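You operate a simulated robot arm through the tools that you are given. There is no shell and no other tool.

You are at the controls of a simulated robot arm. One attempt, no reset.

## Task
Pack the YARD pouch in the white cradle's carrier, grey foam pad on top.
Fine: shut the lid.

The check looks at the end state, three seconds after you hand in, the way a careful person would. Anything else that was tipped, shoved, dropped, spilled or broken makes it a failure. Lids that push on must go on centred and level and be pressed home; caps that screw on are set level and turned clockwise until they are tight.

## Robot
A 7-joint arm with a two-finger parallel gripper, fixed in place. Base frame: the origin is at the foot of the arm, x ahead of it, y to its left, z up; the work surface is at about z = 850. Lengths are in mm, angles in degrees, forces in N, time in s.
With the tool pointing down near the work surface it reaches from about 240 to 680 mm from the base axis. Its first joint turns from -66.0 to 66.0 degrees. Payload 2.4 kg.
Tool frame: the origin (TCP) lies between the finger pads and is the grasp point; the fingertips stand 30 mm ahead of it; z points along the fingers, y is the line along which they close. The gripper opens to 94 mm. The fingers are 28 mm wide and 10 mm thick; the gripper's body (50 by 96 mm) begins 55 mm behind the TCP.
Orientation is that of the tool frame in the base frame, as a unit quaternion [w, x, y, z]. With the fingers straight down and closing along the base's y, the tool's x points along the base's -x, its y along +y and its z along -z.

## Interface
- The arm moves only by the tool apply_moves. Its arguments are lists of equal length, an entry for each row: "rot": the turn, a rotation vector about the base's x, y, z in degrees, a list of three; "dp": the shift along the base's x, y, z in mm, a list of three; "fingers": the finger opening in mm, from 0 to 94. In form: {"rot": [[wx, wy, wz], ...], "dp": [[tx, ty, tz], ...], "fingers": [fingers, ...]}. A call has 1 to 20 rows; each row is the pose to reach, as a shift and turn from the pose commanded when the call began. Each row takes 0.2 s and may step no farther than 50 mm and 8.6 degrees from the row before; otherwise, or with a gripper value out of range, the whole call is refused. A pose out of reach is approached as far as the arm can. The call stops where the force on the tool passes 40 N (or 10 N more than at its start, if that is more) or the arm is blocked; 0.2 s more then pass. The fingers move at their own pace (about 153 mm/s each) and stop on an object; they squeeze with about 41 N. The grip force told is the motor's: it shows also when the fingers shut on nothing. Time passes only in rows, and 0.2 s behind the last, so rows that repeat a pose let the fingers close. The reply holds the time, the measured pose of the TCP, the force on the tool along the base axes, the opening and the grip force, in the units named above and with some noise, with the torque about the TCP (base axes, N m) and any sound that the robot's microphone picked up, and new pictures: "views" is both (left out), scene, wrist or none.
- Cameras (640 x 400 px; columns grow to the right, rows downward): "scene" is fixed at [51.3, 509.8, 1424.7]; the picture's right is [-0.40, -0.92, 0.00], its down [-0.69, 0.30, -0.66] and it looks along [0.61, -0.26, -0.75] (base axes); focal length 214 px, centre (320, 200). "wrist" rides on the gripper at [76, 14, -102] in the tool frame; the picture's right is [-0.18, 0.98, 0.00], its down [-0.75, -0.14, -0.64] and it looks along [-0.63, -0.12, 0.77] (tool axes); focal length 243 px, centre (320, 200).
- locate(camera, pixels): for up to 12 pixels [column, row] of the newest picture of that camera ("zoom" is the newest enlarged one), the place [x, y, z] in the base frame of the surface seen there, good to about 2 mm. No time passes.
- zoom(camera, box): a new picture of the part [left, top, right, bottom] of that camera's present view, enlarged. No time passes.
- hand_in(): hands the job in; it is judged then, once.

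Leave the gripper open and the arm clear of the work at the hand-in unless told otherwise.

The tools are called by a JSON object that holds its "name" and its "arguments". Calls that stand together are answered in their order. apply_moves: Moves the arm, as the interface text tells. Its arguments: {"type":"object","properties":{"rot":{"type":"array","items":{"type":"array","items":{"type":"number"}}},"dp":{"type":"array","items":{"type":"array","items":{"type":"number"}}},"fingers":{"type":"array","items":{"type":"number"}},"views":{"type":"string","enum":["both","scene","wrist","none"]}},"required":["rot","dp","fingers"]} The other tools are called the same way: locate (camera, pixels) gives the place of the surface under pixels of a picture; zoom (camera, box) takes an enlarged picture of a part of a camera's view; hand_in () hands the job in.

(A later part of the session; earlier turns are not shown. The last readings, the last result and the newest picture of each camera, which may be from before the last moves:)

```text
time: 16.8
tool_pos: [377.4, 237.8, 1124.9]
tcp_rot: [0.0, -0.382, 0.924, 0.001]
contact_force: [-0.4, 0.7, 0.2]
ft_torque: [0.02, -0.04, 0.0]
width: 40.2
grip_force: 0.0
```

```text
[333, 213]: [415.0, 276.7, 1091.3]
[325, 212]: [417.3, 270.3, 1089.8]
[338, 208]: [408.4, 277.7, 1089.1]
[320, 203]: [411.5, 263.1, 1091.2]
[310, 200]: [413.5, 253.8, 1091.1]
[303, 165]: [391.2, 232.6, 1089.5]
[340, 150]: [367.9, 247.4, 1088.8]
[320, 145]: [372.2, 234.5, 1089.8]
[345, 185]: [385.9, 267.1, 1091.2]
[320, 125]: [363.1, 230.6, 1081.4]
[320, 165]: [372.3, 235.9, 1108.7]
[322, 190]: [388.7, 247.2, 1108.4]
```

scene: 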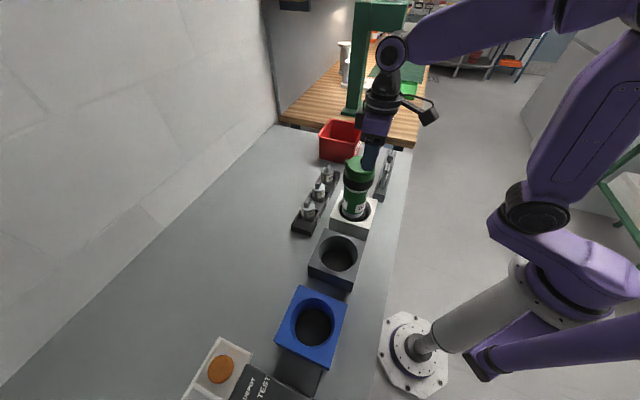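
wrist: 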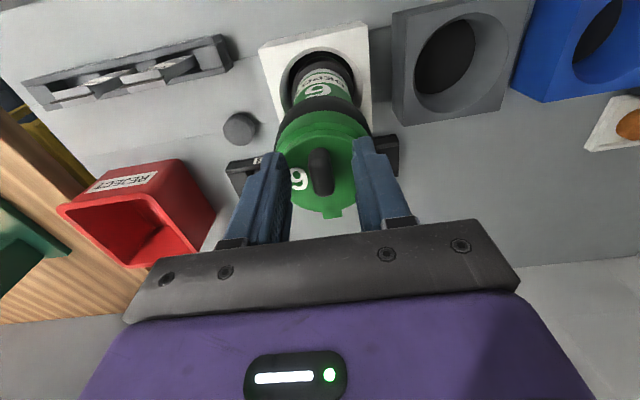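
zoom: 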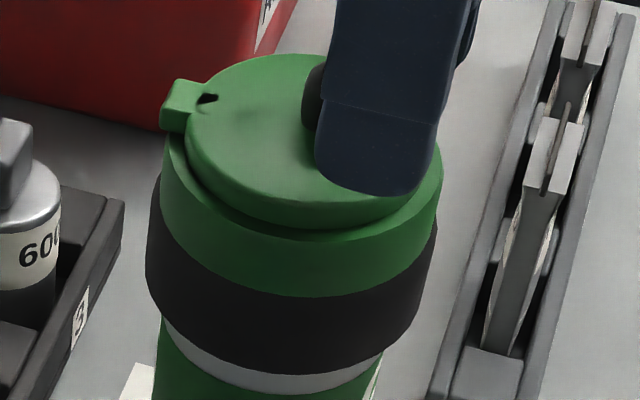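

The lid is still level at z≈1089–1091 all round. I'll rise 70 mm and look again at the lug and lid without the fingers in the way.

{"name": "apply_moves", "arguments": {"rot": [[0, 0, 0], [0, 0, 0], [0, 0, 0]], "dp": [[0, 0, 20], [0, 0, 45], [0, 0, 75]], "fingers": [50, 50, 50], "views": "none"}}

{"name": "zoom", "arguments": {"camera": "wrist", "box": [275, 65, 370, 175]}}

{"name": "zoom", "arguments": {"camera": "scene", "box": [343, 150, 381, 194]}}

{"name": "zoom", "arguments": {"camera": "scene", "box": [335, 145, 390, 235]}}

```text
time: 17.6
tool_pos: [376.1, 238.5, 1200.7]
tcp_rot: [0.001, -0.383, 0.924, 0.0]
contact_force: [0.8, -0.2, 0.4]
ft_torque: [0.03, 0.01, -0.05]
width: 49.8
grip_force: 0.2
```

```text
3.64 times, centred on (322, 120) of wrist
```

zoom: 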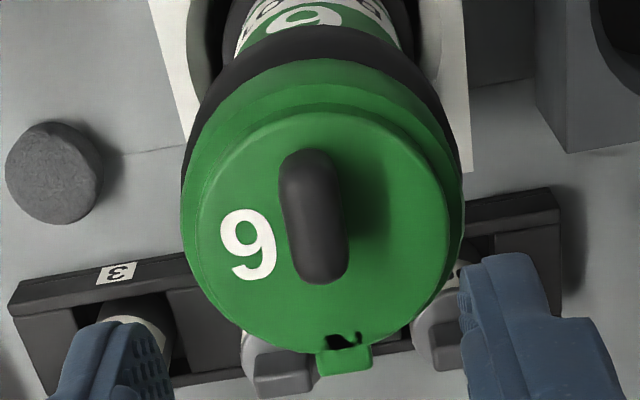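

```text
9.09 times, centred on (362, 172) of scene
```

zoom: 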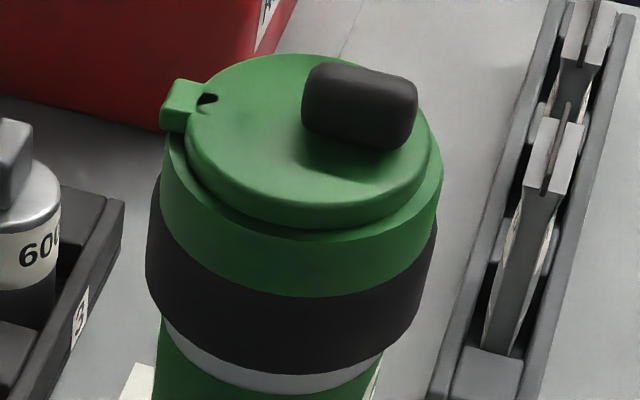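

```text
4.44 times, centred on (362, 190) of scene
```

zoom: 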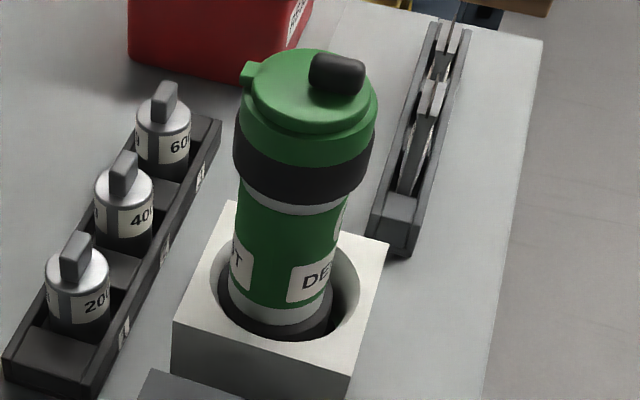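

{"name": "zoom", "arguments": {"camera": "wrist", "box": [310, 150, 345, 175]}}

{"name": "zoom", "arguments": {"camera": "scene", "box": [350, 155, 362, 165]}}

```text
16.00 times, centred on (328, 162) of wrist
```

zoom: 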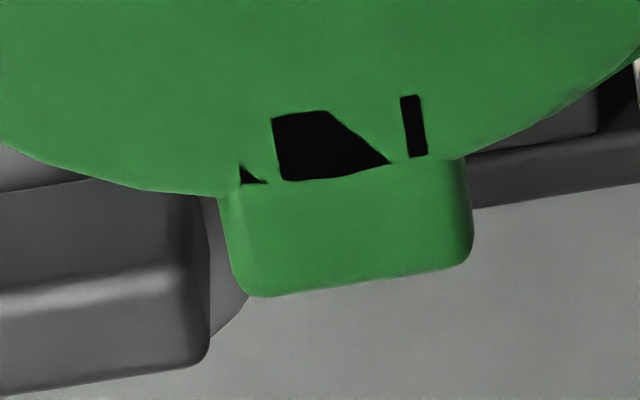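

```text
16.00 times, centred on (356, 160) of scene
```

zoom: 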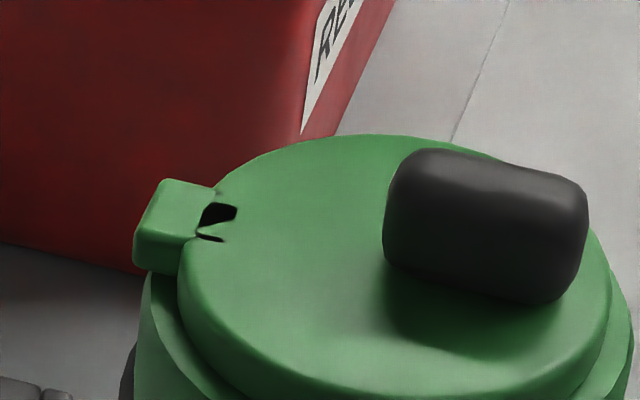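

Those dark specks are just a drawing artefact where the lug and disc tops are coplanar, so the lug is part of the lid. I'll measure the lid and bar again to see how far the carrier moved in its cradle.

{"name": "zoom", "arguments": {"camera": "wrist", "box": [275, 65, 370, 175]}}

{"name": "locate", "arguments": {"camera": "zoom", "pixels": [[305, 155], [320, 272], [284, 205], [346, 235], [320, 365], [366, 355], [195, 230], [440, 235], [320, 120], [320, 330], [250, 310], [400, 310]]}}

{"name": "locate", "arguments": {"camera": "scene", "pixels": [[355, 215], [345, 217], [362, 214], [348, 195], [360, 190], [352, 180], [345, 190], [370, 185], [335, 200], [335, 210]]}}

```text
3.64 times, centred on (322, 120) of wrist
```

zoom: 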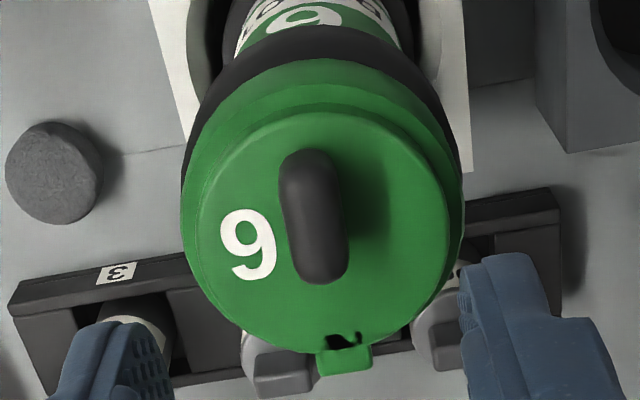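

```text
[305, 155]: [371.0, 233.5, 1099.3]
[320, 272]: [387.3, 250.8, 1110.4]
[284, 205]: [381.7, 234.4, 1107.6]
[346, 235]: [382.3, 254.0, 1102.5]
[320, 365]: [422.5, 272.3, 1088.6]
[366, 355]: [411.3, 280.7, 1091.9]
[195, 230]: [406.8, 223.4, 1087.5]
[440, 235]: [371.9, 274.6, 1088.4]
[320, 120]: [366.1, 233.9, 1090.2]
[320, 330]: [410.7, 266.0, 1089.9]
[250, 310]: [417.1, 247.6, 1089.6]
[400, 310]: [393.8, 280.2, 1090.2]
```

```text
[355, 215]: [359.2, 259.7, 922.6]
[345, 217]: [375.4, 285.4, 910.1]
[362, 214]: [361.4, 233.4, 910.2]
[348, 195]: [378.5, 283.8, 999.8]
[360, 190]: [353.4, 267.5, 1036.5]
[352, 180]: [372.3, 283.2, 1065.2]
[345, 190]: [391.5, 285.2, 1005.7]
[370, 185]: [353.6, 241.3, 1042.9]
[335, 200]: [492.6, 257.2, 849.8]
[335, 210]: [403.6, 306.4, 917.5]
```

The top has shifted about 6 mm along +45°, leaving the carrier leaning lightly in the oversize hole. Next hypothesis: the lid swivels sideways about a vertical pivot at the lug. I'll take hold of the bar again at its new centre, about (380, 242.5).

{"name": "apply_moves", "arguments": {"rot": [[0, 0, 0], [0, 0, 0], [0, 0, 0], [0, 0, 0], [0, 0, 0], [0, 0, 0], [0, 0, 0], [0, 0, 0]], "dp": [[3.2, 4.5, -20], [3.2, 4.5, -45], [3.2, 4.5, -65], [3.2, 4.5, -76], [3.2, 4.5, -76], [3.2, 4.5, -76], [3.2, 4.5, -76], [3.2, 4.5, -76]], "fingers": [50, 50, 50, 50, 30, 16, 5, 5]}}

```text
time: 19.4
tool_pos: [379.8, 242.0, 1123.8]
tcp_rot: [0.0, -0.383, 0.924, 0.0]
contact_force: [0.2, 0.6, -0.1]
ft_torque: [-0.07, 0.0, 0.0]
width: 13.3
grip_force: 41.3
```

scene: 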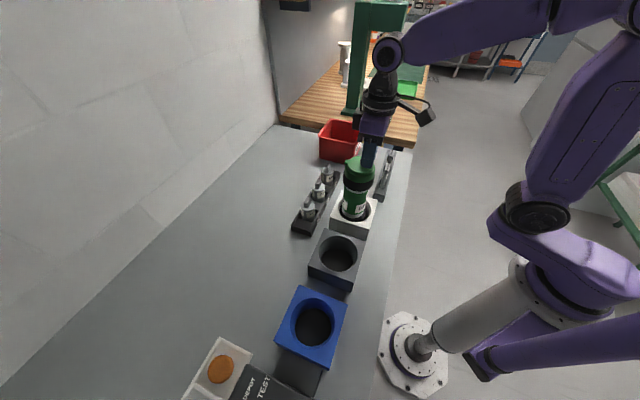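
wrist: 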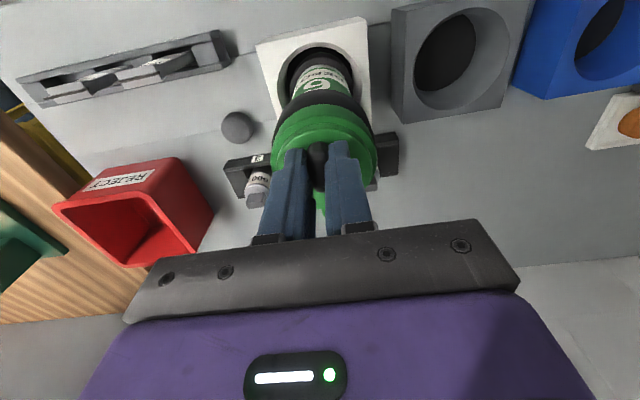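

The bar is held again. I'll try a small 6° counter-clockwise swivel about a vertical axis through the lug, near (414, 277), and see what moves relative to what.

{"name": "apply_moves", "arguments": {"rot": [[0, 0, 2], [0, 0, 4], [0, 0, 6], [0, 0, 6]], "dp": [[1.2, -1.2, 0], [2.5, -2.3, 0], [3.8, -3.4, 0], [3.8, -3.4, 0]], "fingers": [5, 5, 5, 5], "views": "none"}}

{"name": "zoom", "arguments": {"camera": "scene", "box": [335, 145, 390, 235]}}

{"name": "zoom", "arguments": {"camera": "scene", "box": [343, 150, 381, 194]}}

{"name": "zoom", "arguments": {"camera": "wrist", "box": [265, 70, 385, 220]}}

```text
time: 20.4
tool_pos: [383.7, 239.0, 1124.6]
tcp_rot: [0.0, -0.43, 0.903, 0.0]
contact_force: [-0.9, 0.6, 0.6]
ft_torque: [-0.03, 0.05, -0.03]
width: 12.9
grip_force: 41.1
```

```text
4.44 times, centred on (362, 190) of scene
```

zoom: 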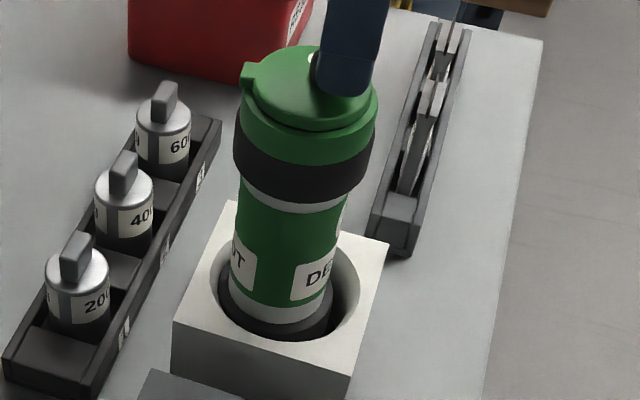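

```text
9.09 times, centred on (362, 172) of scene
```

zoom: 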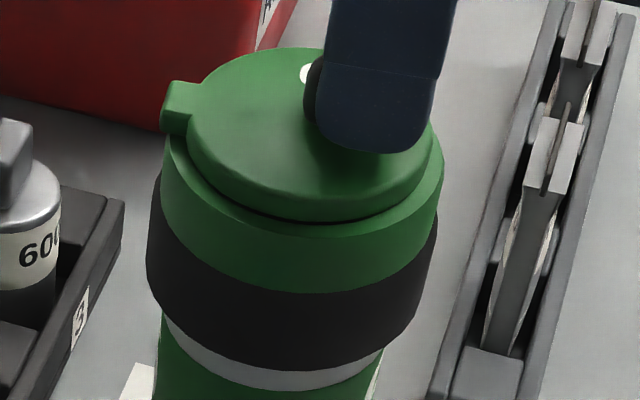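

```text
2.67 times, centred on (325, 145) of wrist
```

zoom: 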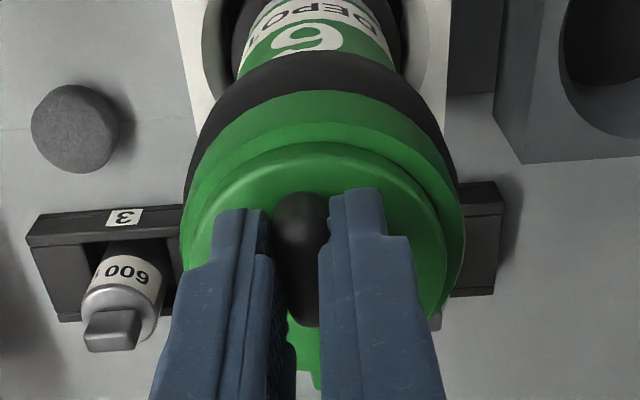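

This is it. The disc slid sideways over the collar (there's now a shadow gap at (330,222)) while the collar stayed put, with essentially zero force. The lid is a swivel lid pivoted at the lug. I'll keep swinging it about the lug, 30° further, in small steps.

{"name": "apply_moves", "arguments": {"rot": [[0, 0, 6], [0, 0, 12], [0, 0, 18], [0, 0, 24], [0, 0, 30], [0, 0, 30]], "dp": [[4.1, -3.0, 0], [8.5, -5.6, 0], [13.2, -7.7, 0], [18.1, -9.2, 0], [23.1, -10.3, 0], [23.1, -10.3, 0]], "fingers": [5, 5, 5, 5, 5, 5]}}

{"name": "zoom", "arguments": {"camera": "scene", "box": [335, 145, 390, 235]}}

```text
time: 21.8
tool_pos: [407.0, 228.0, 1124.5]
tcp_rot: [0.0, -0.65, 0.76, 0.0]
contact_force: [-0.2, 0.2, 0.4]
ft_torque: [-0.06, -0.04, -0.01]
width: 13.0
grip_force: 40.9
```

scene: 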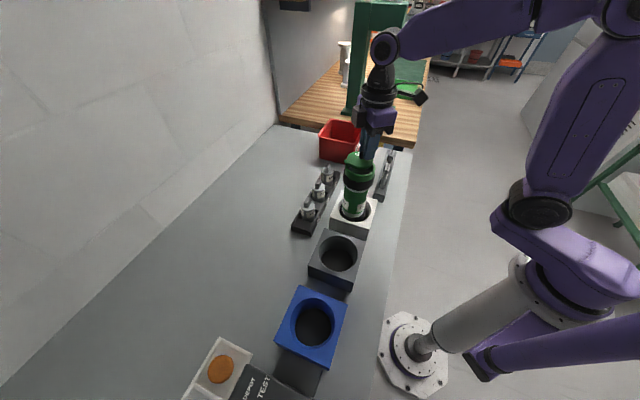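
wrist: 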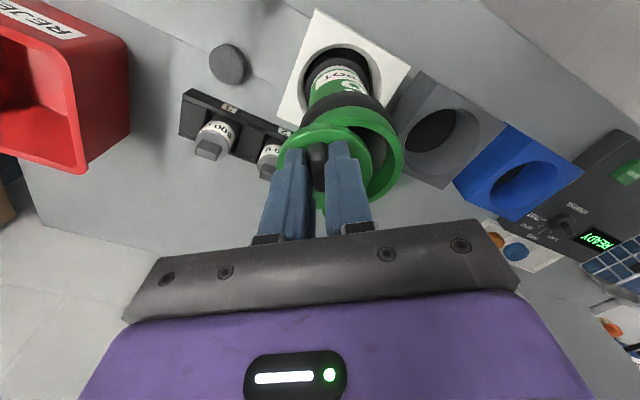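

```text
4.44 times, centred on (362, 190) of scene
```

zoom: 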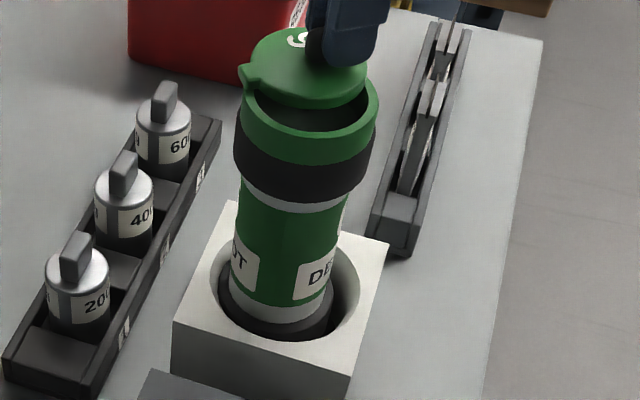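

It swings freely with no measurable force, and I can see into the tube. Continuing another 54° about the lug.

{"name": "apply_moves", "arguments": {"rot": [[0, 0, 6], [0, 0, 12], [0, 0, 18], [0, 0, 24], [0, 0, 30], [0, 0, 36], [0, 0, 42], [0, 0, 48], [0, 0, 54], [0, 0, 54]], "dp": [[5.1, -0.5, 0], [10.2, -0.5, 0], [15.3, 0, 0], [20.3, 1.1, 0], [25.1, 2.6, 0], [29.8, 4.7, 0], [34.2, 7.3, 0], [38.3, 10.3, 0], [42.1, 13.7, 0], [42.1, 13.7, 0]], "fingers": [5, 5, 5, 5, 5, 5, 5, 5, 5, 5]}}

{"name": "zoom", "arguments": {"camera": "scene", "box": [335, 145, 390, 235]}}

```text
time: 24.0
tool_pos: [449.9, 242.8, 1123.3]
tcp_rot: [-0.001, 0.924, -0.382, -0.001]
contact_force: [0.4, -0.4, -0.3]
ft_torque: [-0.02, -0.11, 0.02]
width: 12.8
grip_force: 40.8
```

scene: 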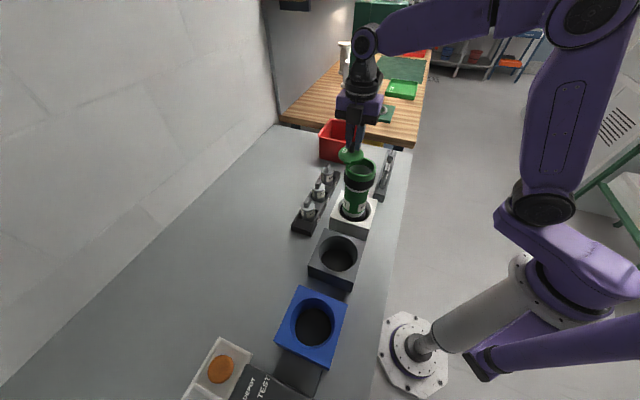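
wrist: 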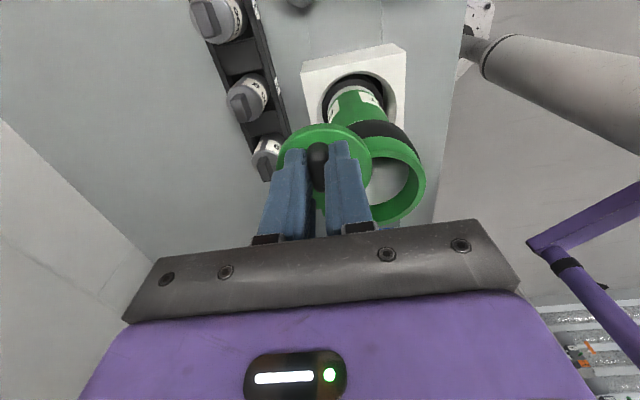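

```text
4.44 times, centred on (362, 190) of scene
```

zoom: 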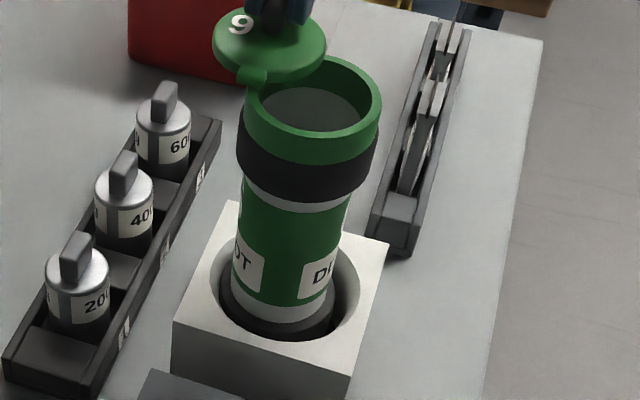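

Still free. The lid still slightly covers one edge of the mouth, so I'll swing another 36°, watching for a stop.

{"name": "apply_moves", "arguments": {"rot": [[0, 0, 6], [0, 0, 12], [0, 0, 18], [0, 0, 24], [0, 0, 30], [0, 0, 36], [0, 0, 36]], "dp": [[3.4, 3.8, 0], [6.4, 7.9, 0], [9.0, 12.4, 0], [11.1, 17.0, 0], [12.6, 21.9, 0], [13.7, 26.9, 0], [13.7, 26.9, 0]], "fingers": [5, 5, 5, 5, 5, 5, 5]}}

{"name": "zoom", "arguments": {"camera": "scene", "box": [335, 145, 390, 235]}}

```text
time: 25.6
tool_pos: [462.2, 268.4, 1124.8]
tcp_rot: [0.0, 0.997, -0.078, 0.0]
contact_force: [0.2, 0.7, 0.4]
ft_torque: [0.04, -0.13, 0.02]
width: 13.0
grip_force: 40.8
```

scene: 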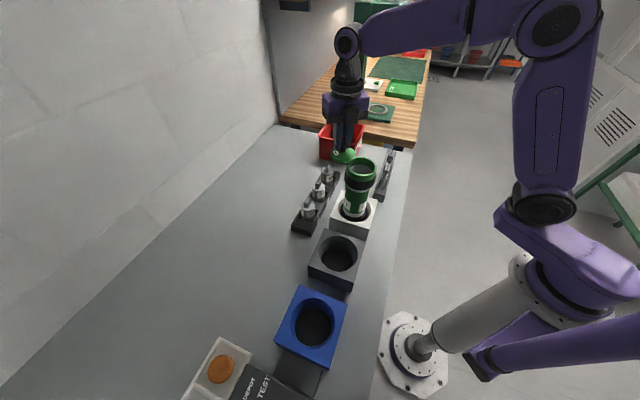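
wrist: 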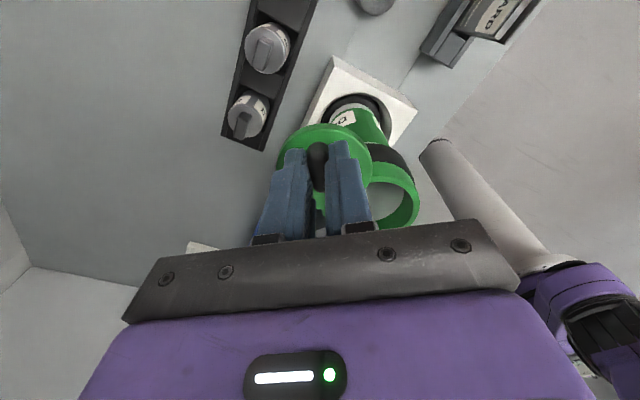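

```text
4.44 times, centred on (362, 190) of scene
```

zoom: 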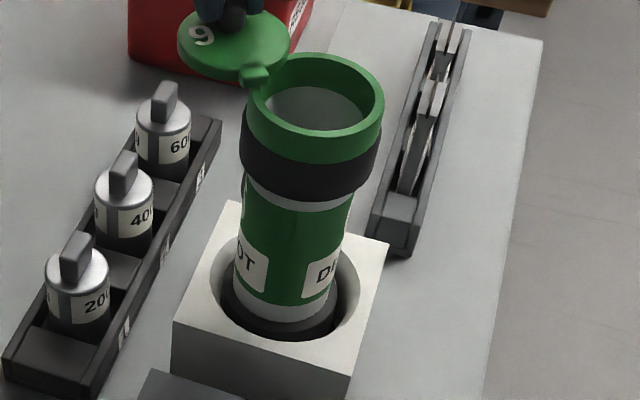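

The mouth is now completely clear. I'll open the fingers gently, rise straight up, and check that the lid and carrier stay put.

{"name": "apply_moves", "arguments": {"rot": [[0, 0, 0], [0, 0, 0], [0, 0, 0], [0, 0, 0], [0, 0, 0], [0, 0, 0], [0, 0, 0]], "dp": [[0, 0, 0], [0, 0, 0], [0, 0, 0], [0, 0, 10], [0, 0, 35], [0, 0, 75], [0, 0, 115]], "fingers": [14, 20, 40, 40, 40, 50, 60]}}

{"name": "zoom", "arguments": {"camera": "scene", "box": [335, 145, 390, 235]}}

{"name": "zoom", "arguments": {"camera": "wrist", "box": [260, 20, 460, 180]}}

```text
time: 27.2
tool_pos: [462.5, 267.9, 1238.7]
tcp_rot: [0.0, 0.997, -0.079, 0.0]
contact_force: [-0.4, -0.3, 0.4]
ft_torque: [-0.02, -0.02, -0.05]
width: 60.2
grip_force: 0.1
```

scene: 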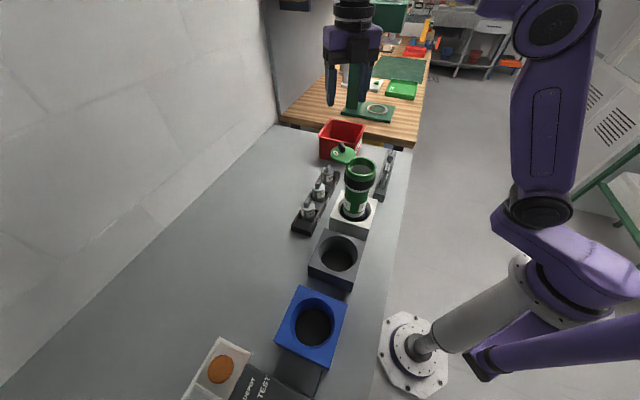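
wrist: 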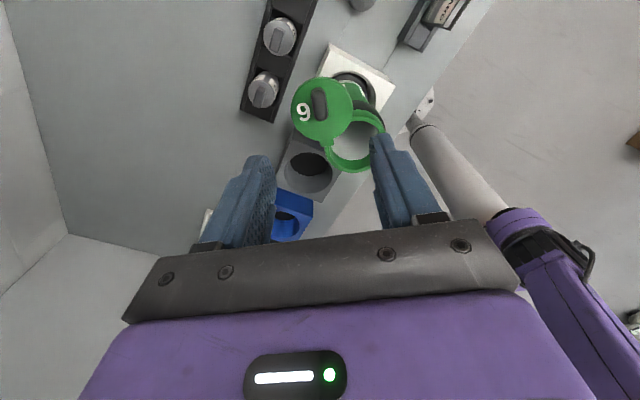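

```text
4.44 times, centred on (362, 190) of scene
```

zoom: 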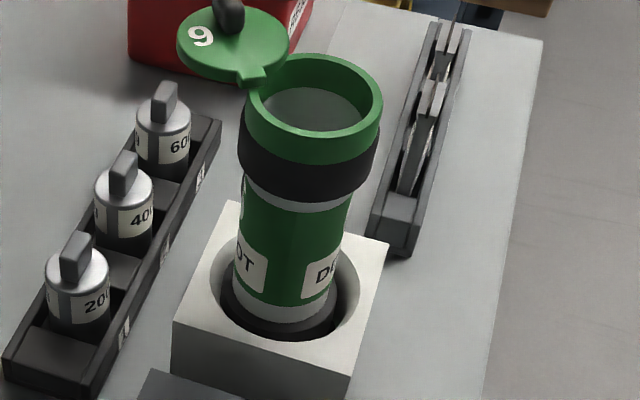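

```text
2.50 times, centred on (360, 100) of wrist
```

zoom: 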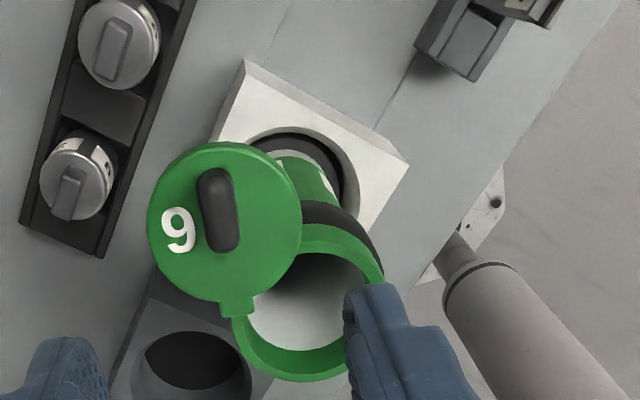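

The lid stays open and the carrier is stable. Now I'll measure the mouth's rim: outer edge, inner edge and depth.

{"name": "zoom", "arguments": {"camera": "scene", "box": [343, 148, 381, 192]}}

```text
9.09 times, centred on (362, 170) of scene
```

zoom: 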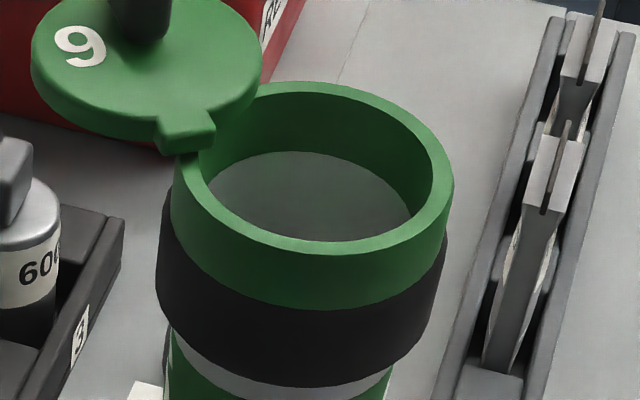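

{"name": "locate", "arguments": {"camera": "zoom", "pixels": [[320, 85], [320, 247], [440, 170], [183, 190], [400, 115], [245, 228], [400, 225], [330, 94], [430, 170], [200, 180], [320, 200], [300, 130]]}}

{"name": "locate", "arguments": {"camera": "zoom", "pixels": [[185, 135], [190, 105], [320, 160], [320, 230], [400, 200], [240, 190], [360, 240], [450, 185], [175, 200], [425, 130], [280, 240], [290, 90]]}}

```text
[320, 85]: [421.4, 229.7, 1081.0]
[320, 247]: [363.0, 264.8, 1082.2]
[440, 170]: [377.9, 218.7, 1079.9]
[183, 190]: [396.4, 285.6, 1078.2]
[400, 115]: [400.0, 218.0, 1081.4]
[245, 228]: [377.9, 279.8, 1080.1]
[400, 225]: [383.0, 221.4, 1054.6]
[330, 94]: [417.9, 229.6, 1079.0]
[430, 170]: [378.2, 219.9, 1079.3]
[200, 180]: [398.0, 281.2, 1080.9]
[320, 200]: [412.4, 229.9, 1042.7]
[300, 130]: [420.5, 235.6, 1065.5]
```

```text
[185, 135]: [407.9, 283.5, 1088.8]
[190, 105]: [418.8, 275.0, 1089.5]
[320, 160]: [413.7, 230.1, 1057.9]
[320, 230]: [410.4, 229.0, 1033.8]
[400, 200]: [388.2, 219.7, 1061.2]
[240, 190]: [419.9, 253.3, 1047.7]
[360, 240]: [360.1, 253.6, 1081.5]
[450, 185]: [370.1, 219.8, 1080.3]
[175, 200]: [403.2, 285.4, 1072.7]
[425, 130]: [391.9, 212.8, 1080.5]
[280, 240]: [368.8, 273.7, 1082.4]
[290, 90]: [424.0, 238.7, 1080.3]
```

The rim is at z≈1080.5 and the mouth's centre is about (391, 249). The inner radius is about 29–31 mm, which is plenty for the 39 mm wide pouch plus fingers. Next is the YARD pouch. I'll turn the gripper back to -45° yaw so it closes across the pouch's thickness, and move high over slot 1.

{"name": "apply_moves", "arguments": {"rot": [[0, 0, -8.3], [0, 0, -16.6], [0, 0, -24.9], [0, 0, -33.2], [0, 0, -41.5], [0, 0, -49.8], [0, 0, -58.1], [0, 0, -66.4], [0, 0, -74.7], [0, 0, -83], [0, 0, -91.3], [0, 0, -99.6], [0, 0, -107.9], [0, 0, -116.2], [0, 0, -124.5], [0, 0, -132.8], [0, 0, -141.1], [0, 0, -149.4], [0, 0, -157.7], [0, 0, -166]], "dp": [[0, -9, 0], [0, -18, 0], [0, -27, 0], [0, -36, 0], [0, -45, 0], [0, -54, 0], [0, -63, 0], [0, -72, 0], [0, -81, 0], [0, -90, 0], [0, -99, 0], [0, -108, 0], [0, -117, 0], [0, -126, 0], [0, -135, 0], [0, -144, 0], [0, -153, 0], [0, -162, 0], [0, -171, 0], [0, -180, 0]], "fingers": [60, 60, 60, 60, 60, 60, 60, 60, 60, 60, 60, 60, 60, 60, 60, 60, 60, 60, 60, 60], "views": "none"}}

{"name": "apply_moves", "arguments": {"rot": [[0, 0, -8.3], [0, 0, -16.6], [0, 0, -24.9], [0, 0, -33.2], [0, 0, -41.5], [0, 0, -50], [0, 0, -50], [0, 0, -50]], "dp": [[0, -1, 0], [1, -2, 0], [1, -3, 0], [2, -4, -10], [2.8, -4.8, -30], [2.8, -4.8, -60], [2.8, -4.8, -95], [2.8, -4.8, -120]], "fingers": [60, 60, 60, 60, 60, 60, 60, 60]}}

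```text
time: 31.4
tool_pos: [463.8, 88.2, 1238.7]
tcp_rot: [0.0, -0.043, 0.999, 0.0]
contact_force: [-0.8, 0.3, -0.6]
ft_torque: [0.01, 0.01, -0.02]
width: 60.1
grip_force: 0.0
```

```text
time: 33.2
tool_pos: [465.9, 84.4, 1119.9]
tcp_rot: [0.0, 0.383, 0.924, 0.001]
contact_force: [0.6, 0.0, 0.2]
ft_torque: [0.05, 0.0, 0.01]
width: 59.6
grip_force: 0.1
```

scene: 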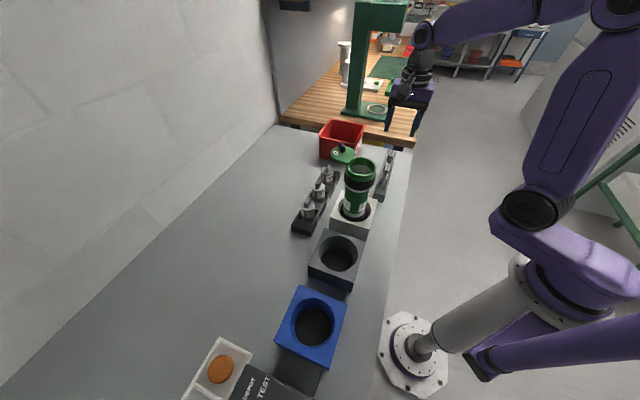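
wrist: 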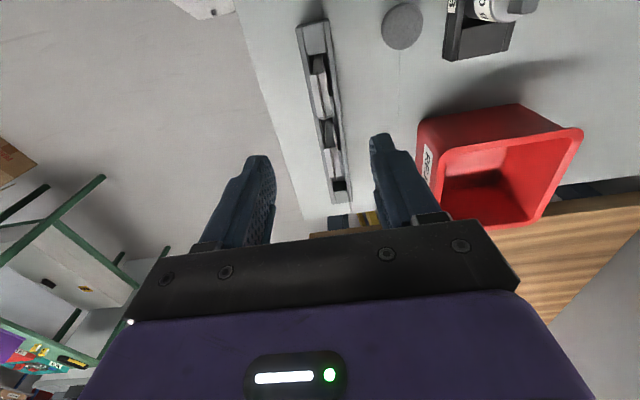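

{"name": "zoom", "arguments": {"camera": "wrist", "box": [285, 10, 365, 130]}}

{"name": "zoom", "arguments": {"camera": "wrist", "box": [295, 20, 355, 90]}}

```text
3.33 times, centred on (325, 70) of wrist
```

zoom: 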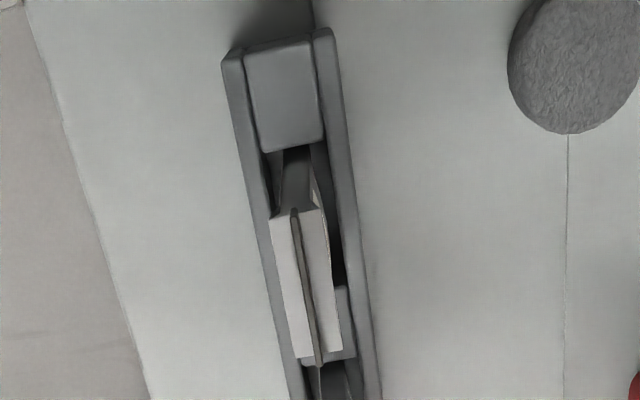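

```text
5.71 times, centred on (325, 55) of wrist
```

zoom: 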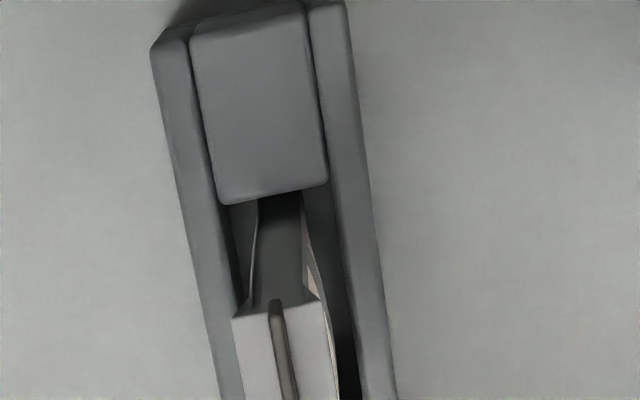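

I'll measure the pouch's top corners and fin to centre the grasp.

{"name": "zoom", "arguments": {"camera": "wrist", "box": [300, 65, 340, 125]}}

```text
6.67 times, centred on (320, 95) of wrist
```

zoom: 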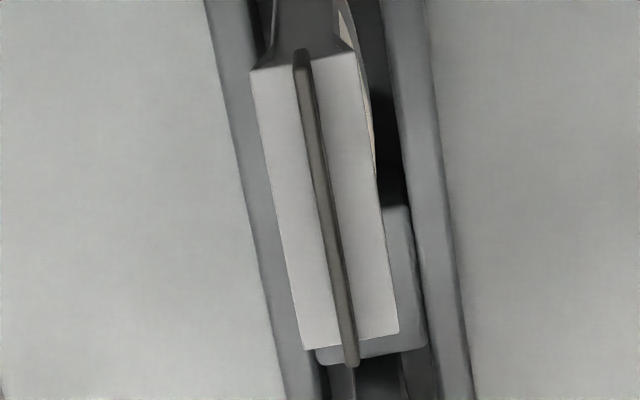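

{"name": "locate", "arguments": {"camera": "zoom", "pixels": [[256, 76], [350, 58], [306, 344], [396, 330], [302, 60], [350, 355], [280, 200], [360, 200], [325, 200], [300, 30], [260, 66], [405, 345]]}}

```text
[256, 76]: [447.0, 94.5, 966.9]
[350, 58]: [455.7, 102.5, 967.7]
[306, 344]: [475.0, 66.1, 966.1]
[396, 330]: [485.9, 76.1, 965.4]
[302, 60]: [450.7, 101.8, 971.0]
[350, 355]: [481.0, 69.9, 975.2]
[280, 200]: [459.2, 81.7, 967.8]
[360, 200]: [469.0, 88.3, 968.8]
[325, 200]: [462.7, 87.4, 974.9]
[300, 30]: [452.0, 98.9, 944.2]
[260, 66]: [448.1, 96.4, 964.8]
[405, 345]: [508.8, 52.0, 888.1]
```

The pouch's top is centred at (465.9, 84.8), about 14 mm thick, and aligned at exactly 45°. I'm right above it. I'll descend so the fingertips reach about 25 mm below its top, well above the rack walls.

{"name": "apply_moves", "arguments": {"rot": [[0, 0, 0], [0, 0, 0], [0, 0, 0], [0, 0, 0], [0, 0, 0], [0, 0, 0], [0, 0, 0]], "dp": [[0.3, 0.2, -40], [0.3, 0.2, -80], [0.3, 0.2, -115], [0.3, 0.2, -135], [0.3, 0.2, -145], [0.3, 0.2, -149], [0.3, 0.2, -149]], "fingers": [50, 45, 45, 45, 45, 45, 45]}}

{"name": "zoom", "arguments": {"camera": "wrist", "box": [240, 60, 420, 240]}}

```text
time: 34.8
tool_pos: [466.2, 83.7, 971.6]
tcp_rot: [0.001, 0.382, 0.924, 0.001]
contact_force: [0.4, 0.1, -0.4]
ft_torque: [0.03, -0.01, -0.02]
width: 44.9
grip_force: 0.1
```

scene: 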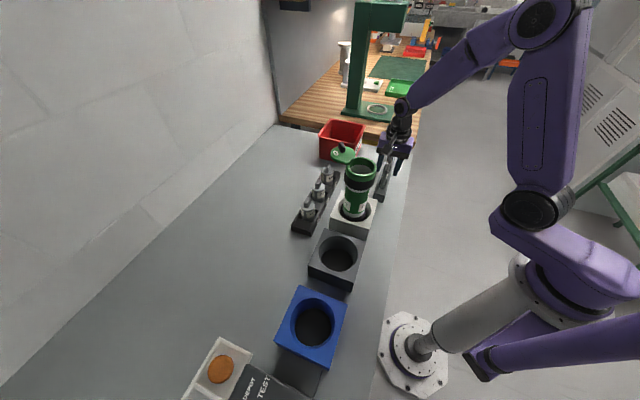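
wrist: 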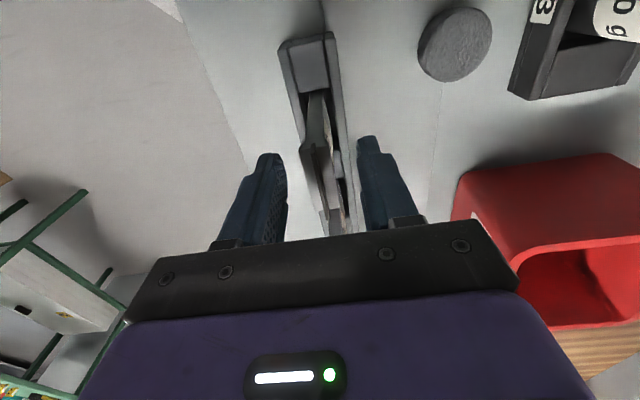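

```text
2.22 times, centred on (330, 150) of wrist
```

zoom: 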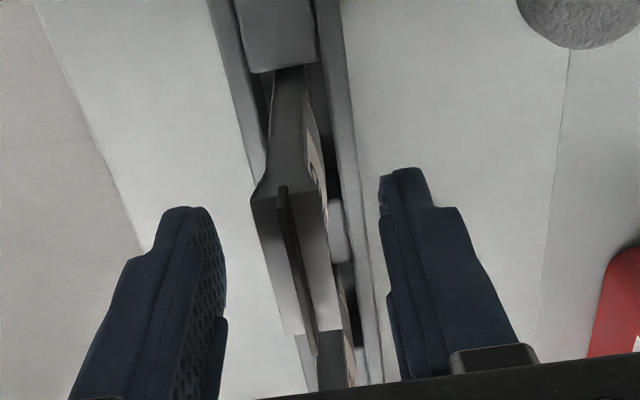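

The pouch is centred between the fingers. Closing on it now.

{"name": "apply_moves", "arguments": {"rot": [[0, 0, 0], [0, 0, 0], [0, 0, 0], [0, 0, 0], [0, 0, 0]], "dp": [[0, 0, 0], [0, 0, 0], [0, 0, 0], [0, 0, 0], [0, 0, 0]], "fingers": [30, 20, 12, 4, 4], "views": "wrist"}}

{"name": "zoom", "arguments": {"camera": "wrist", "box": [240, 60, 420, 240]}}

```text
time: 36.0
tool_pos: [466.3, 84.7, 971.0]
tcp_rot: [0.0, 0.383, 0.924, 0.0]
contact_force: [0.0, 0.0, 0.1]
ft_torque: [0.04, -0.05, -0.01]
width: 15.1
grip_force: 41.3
```

wrist: 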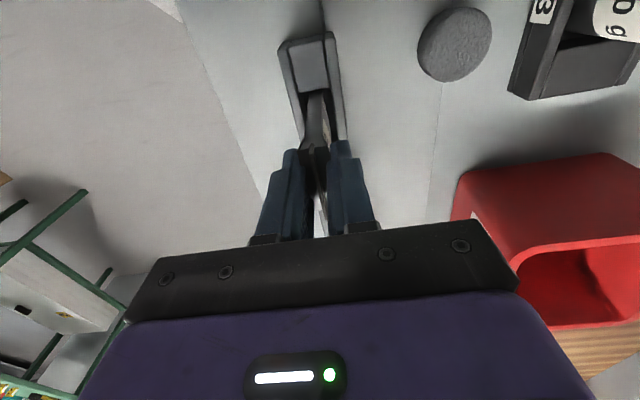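

```text
2.22 times, centred on (330, 150) of wrist
```

zoom: 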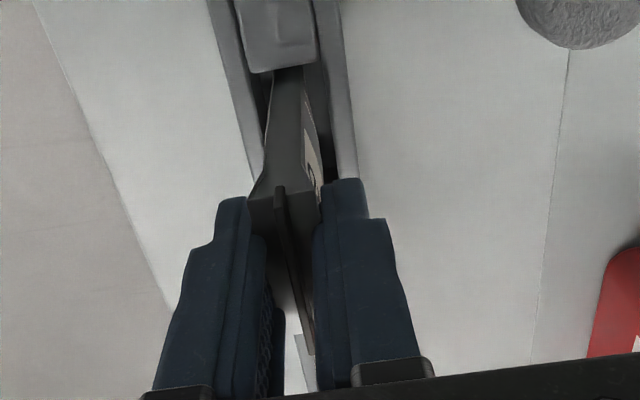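

Gripped at 15.1 mm. I'll lift straight up slowly at first and check that the pouch comes along cleanly.

{"name": "apply_moves", "arguments": {"rot": [[0, 0, 0], [0, 0, 0], [0, 0, 0], [0, 0, 0], [0, 0, 0]], "dp": [[0, 0, 5], [0, 0, 12], [0, 0, 25], [0, 0, 45], [0, 0, 60]], "fingers": [4, 4, 4, 4, 4]}}

{"name": "zoom", "arguments": {"camera": "scene", "box": [360, 120, 430, 210]}}

```text
time: 37.2
tool_pos: [465.7, 83.2, 1029.7]
tcp_rot: [0.0, 0.382, 0.924, 0.0]
contact_force: [-0.1, 0.8, 0.1]
ft_torque: [-0.01, 0.01, 0.01]
width: 14.9
grip_force: 41.1
```

scene: 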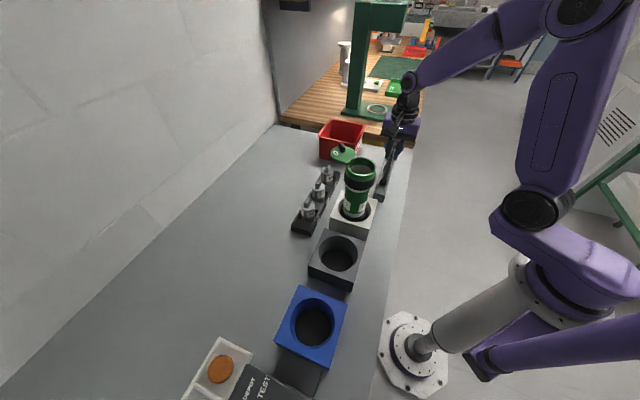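
wrist: 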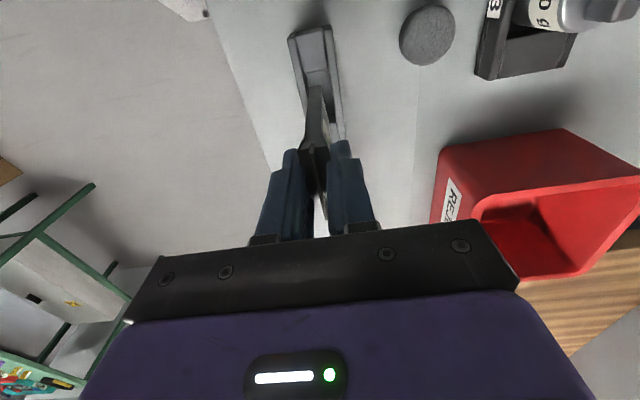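

```text
4.44 times, centred on (395, 165) of scene
```

zoom: 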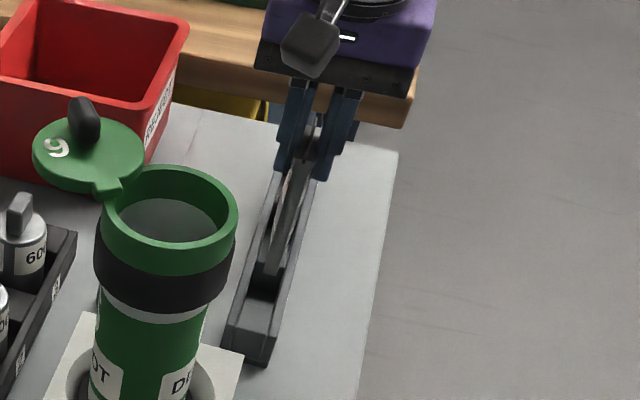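

The pouch comes up cleanly, leaving slot 1 empty. I'll lift on to about z 1245 so its bottom clears the carrier and lid, then look at it.

{"name": "apply_moves", "arguments": {"rot": [[0, 0, 0], [0, 0, 0], [0, 0, 0], [0, 0, 0], [0, 0, 0], [0, 0, 0]], "dp": [[0, 0, 35], [0, 0, 75], [0, 0, 115], [0, 0, 155], [0, 0, 190], [0, 0, 215]], "fingers": [4, 4, 4, 4, 4, 4]}}

{"name": "zoom", "arguments": {"camera": "scene", "box": [360, 40, 470, 170]}}

```text
time: 38.6
tool_pos: [466.2, 83.8, 1245.7]
tcp_rot: [0.0, 0.383, 0.924, 0.0]
contact_force: [-0.7, 0.0, -0.4]
ft_torque: [-0.02, -0.01, 0.0]
width: 14.8
grip_force: 40.8
```

scene: 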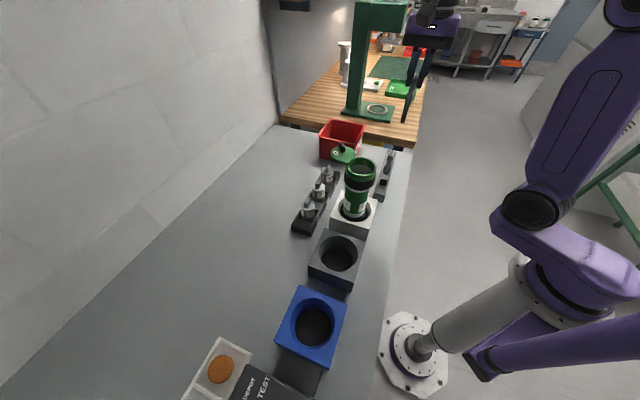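
wrist: 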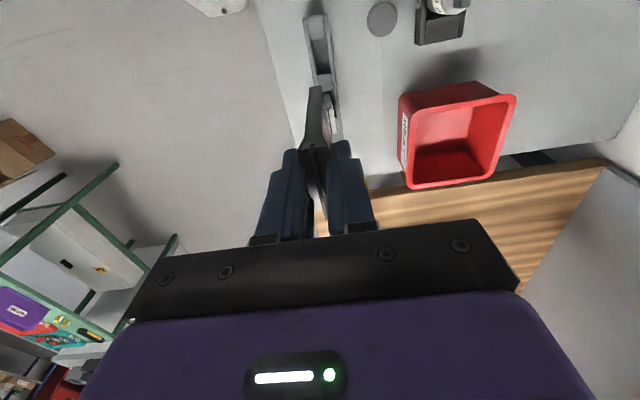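

```text
3.08 times, centred on (415, 105) of scene
```

zoom: 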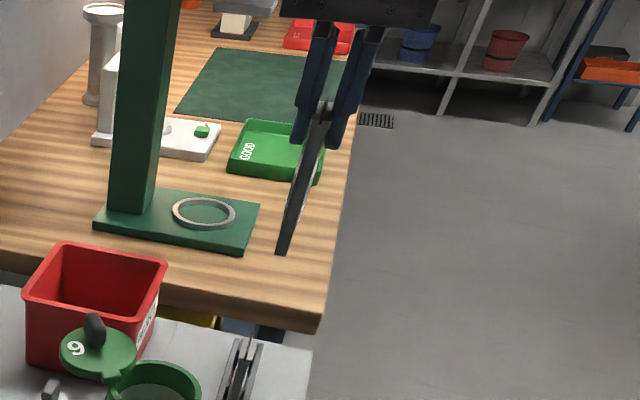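

The pouch hangs straight in the grip. I'll measure its lower end to know its length.

{"name": "locate", "arguments": {"camera": "zoom", "pixels": [[281, 250], [285, 235], [290, 215], [300, 180], [315, 130], [325, 108], [279, 246]]}}

```text
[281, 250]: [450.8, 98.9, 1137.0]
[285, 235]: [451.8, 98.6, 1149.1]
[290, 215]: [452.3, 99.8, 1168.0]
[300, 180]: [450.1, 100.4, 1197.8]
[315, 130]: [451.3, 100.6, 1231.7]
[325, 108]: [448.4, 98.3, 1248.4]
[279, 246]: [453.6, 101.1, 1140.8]
```

The pouch's bottom is 110 mm below the TCP, so it clears everything. I'll move over the mouth at (391, 249), turning to 22° yaw so the gripper's narrow side faces the open lid.

{"name": "apply_moves", "arguments": {"rot": [[0, 0, 7.5], [0, 0, 15], [0, 0, 22.5], [0, 0, 30], [0, 0, 37.5], [0, 0, 45], [0, 0, 52.5], [0, 0, 60], [0, 0, 67], [0, 0, 67]], "dp": [[-8, 18, 0], [-17, 36, 0], [-25, 55, 0], [-33, 73, 0], [-42, 91, 0], [-50, 109, 0], [-58, 128, 0], [-67, 146, 0], [-75, 164, 0], [-75, 164, 0]], "fingers": [4, 4, 4, 4, 4, 4, 4, 4, 4, 4]}}

{"name": "zoom", "arguments": {"camera": "scene", "box": [330, 100, 410, 200]}}

{"name": "zoom", "arguments": {"camera": "wrist", "box": [240, 40, 420, 240]}}

```text
time: 40.8
tool_pos: [391.3, 249.1, 1246.7]
tcp_rot: [0.001, -0.192, 0.981, 0.0]
contact_force: [0.0, -0.5, -0.5]
ft_torque: [0.0, 0.04, -0.04]
width: 15.0
grip_force: 41.2
```

scene: 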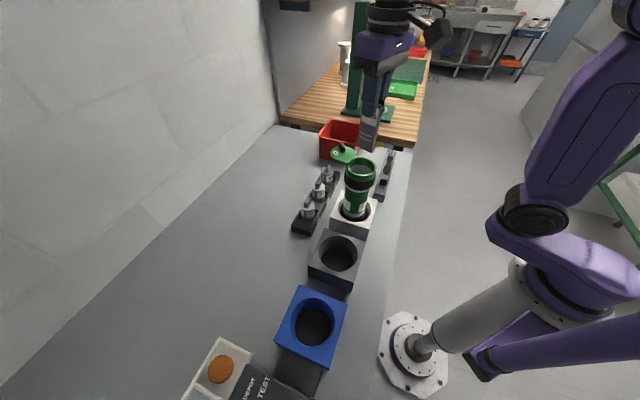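
wrist: 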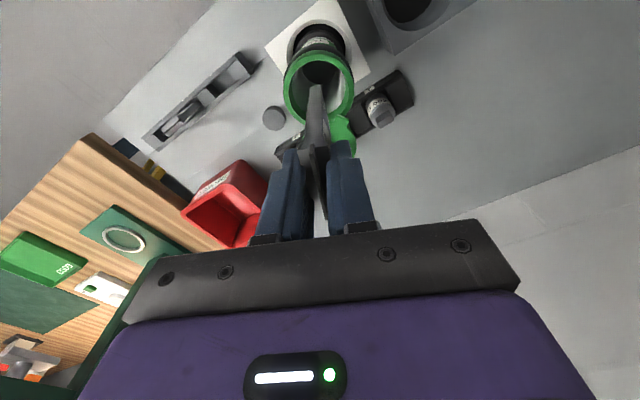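

```text
4.00 times, centred on (370, 150) of scene
```

zoom: 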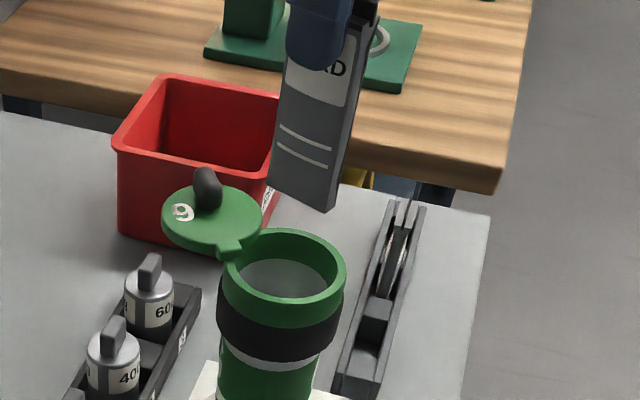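

```text
2.00 times, centred on (330, 140) of wrist
```

zoom: 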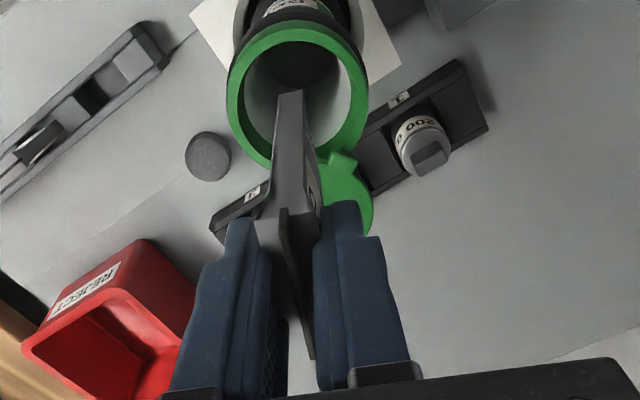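

I'll get the rim position accurately from this overhead view before lowering.

{"name": "locate", "arguments": {"camera": "zoom", "pixels": [[237, 105], [360, 95], [297, 31], [250, 55], [345, 50], [262, 150], [335, 148], [300, 70], [290, 60], [320, 60], [340, 110], [256, 105]]}}

{"name": "locate", "arguments": {"camera": "zoom", "pixels": [[238, 95], [240, 120], [250, 138], [358, 110], [350, 130], [354, 75], [330, 38], [270, 38], [244, 70], [310, 75], [275, 80], [265, 100]]}}

```text
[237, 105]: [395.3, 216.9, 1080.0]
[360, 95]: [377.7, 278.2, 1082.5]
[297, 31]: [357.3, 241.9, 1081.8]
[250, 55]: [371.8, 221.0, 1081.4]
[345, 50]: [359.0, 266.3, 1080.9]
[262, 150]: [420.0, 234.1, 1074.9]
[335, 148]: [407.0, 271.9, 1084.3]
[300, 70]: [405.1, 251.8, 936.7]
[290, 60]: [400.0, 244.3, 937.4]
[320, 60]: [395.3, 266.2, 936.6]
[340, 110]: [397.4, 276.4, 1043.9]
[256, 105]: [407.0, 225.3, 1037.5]
```

```text
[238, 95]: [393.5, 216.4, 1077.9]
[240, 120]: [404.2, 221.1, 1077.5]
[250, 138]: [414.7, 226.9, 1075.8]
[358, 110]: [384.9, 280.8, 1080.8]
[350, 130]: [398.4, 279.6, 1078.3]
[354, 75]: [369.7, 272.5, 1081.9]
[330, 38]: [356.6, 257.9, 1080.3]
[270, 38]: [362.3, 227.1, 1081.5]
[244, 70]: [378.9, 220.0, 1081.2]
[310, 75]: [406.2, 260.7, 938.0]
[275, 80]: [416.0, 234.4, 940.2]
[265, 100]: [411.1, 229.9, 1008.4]
```

The tube floor is at z≈937, so the pouch will stand with its top at about z 1049, leaving about 30 mm under the rim for the pad. The rim's centre is about (390, 249). I'll lower the pouch in, slowing down near the floor.

{"name": "apply_moves", "arguments": {"rot": [[0, 0, 0], [0, 0, 0], [0, 0, 0], [0, 0, 0], [0, 0, 0], [0, 0, 0], [0, 0, 0], [0, 0, 0], [0, 0, 0]], "dp": [[-1, 0, -20], [-1.2, 0, -40], [-1.2, 0, -60], [-1.2, 0, -85], [-1.2, 0, -110], [-1.2, 0, -135], [-1.2, 0, -155], [-1.2, 0, -172], [-1.2, 0, -184]], "fingers": [4, 4, 4, 4, 4, 4, 4, 4, 4]}}

{"name": "zoom", "arguments": {"camera": "scene", "box": [330, 110, 400, 200]}}

```text
time: 42.8
tool_pos: [390.4, 247.9, 1060.8]
tcp_rot: [0.0, -0.19, 0.982, 0.0]
contact_force: [-0.2, 1.0, 0.4]
ft_torque: [0.01, -0.02, 0.0]
width: 14.9
grip_force: 41.1
```

scene: 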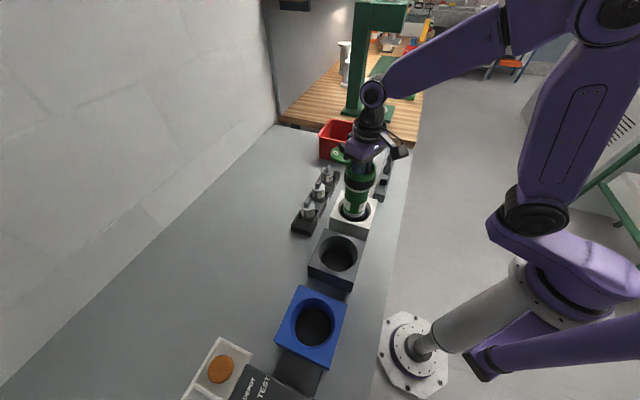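
wrist: 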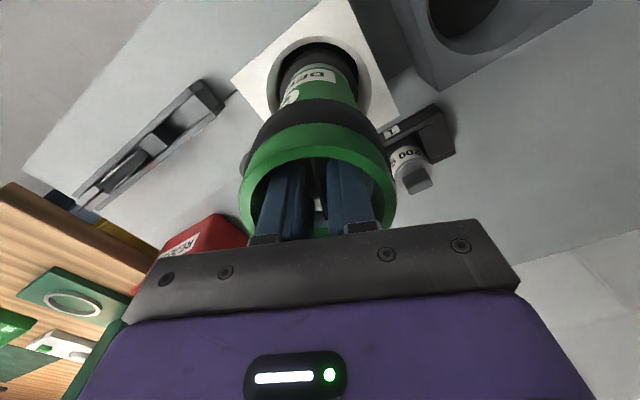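

```text
4.44 times, centred on (365, 155) of scene
```

zoom: 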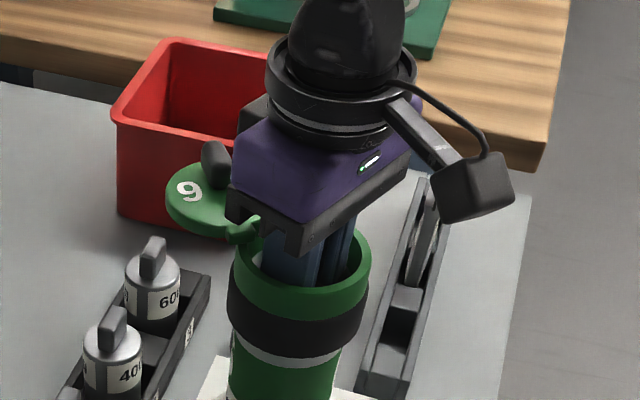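

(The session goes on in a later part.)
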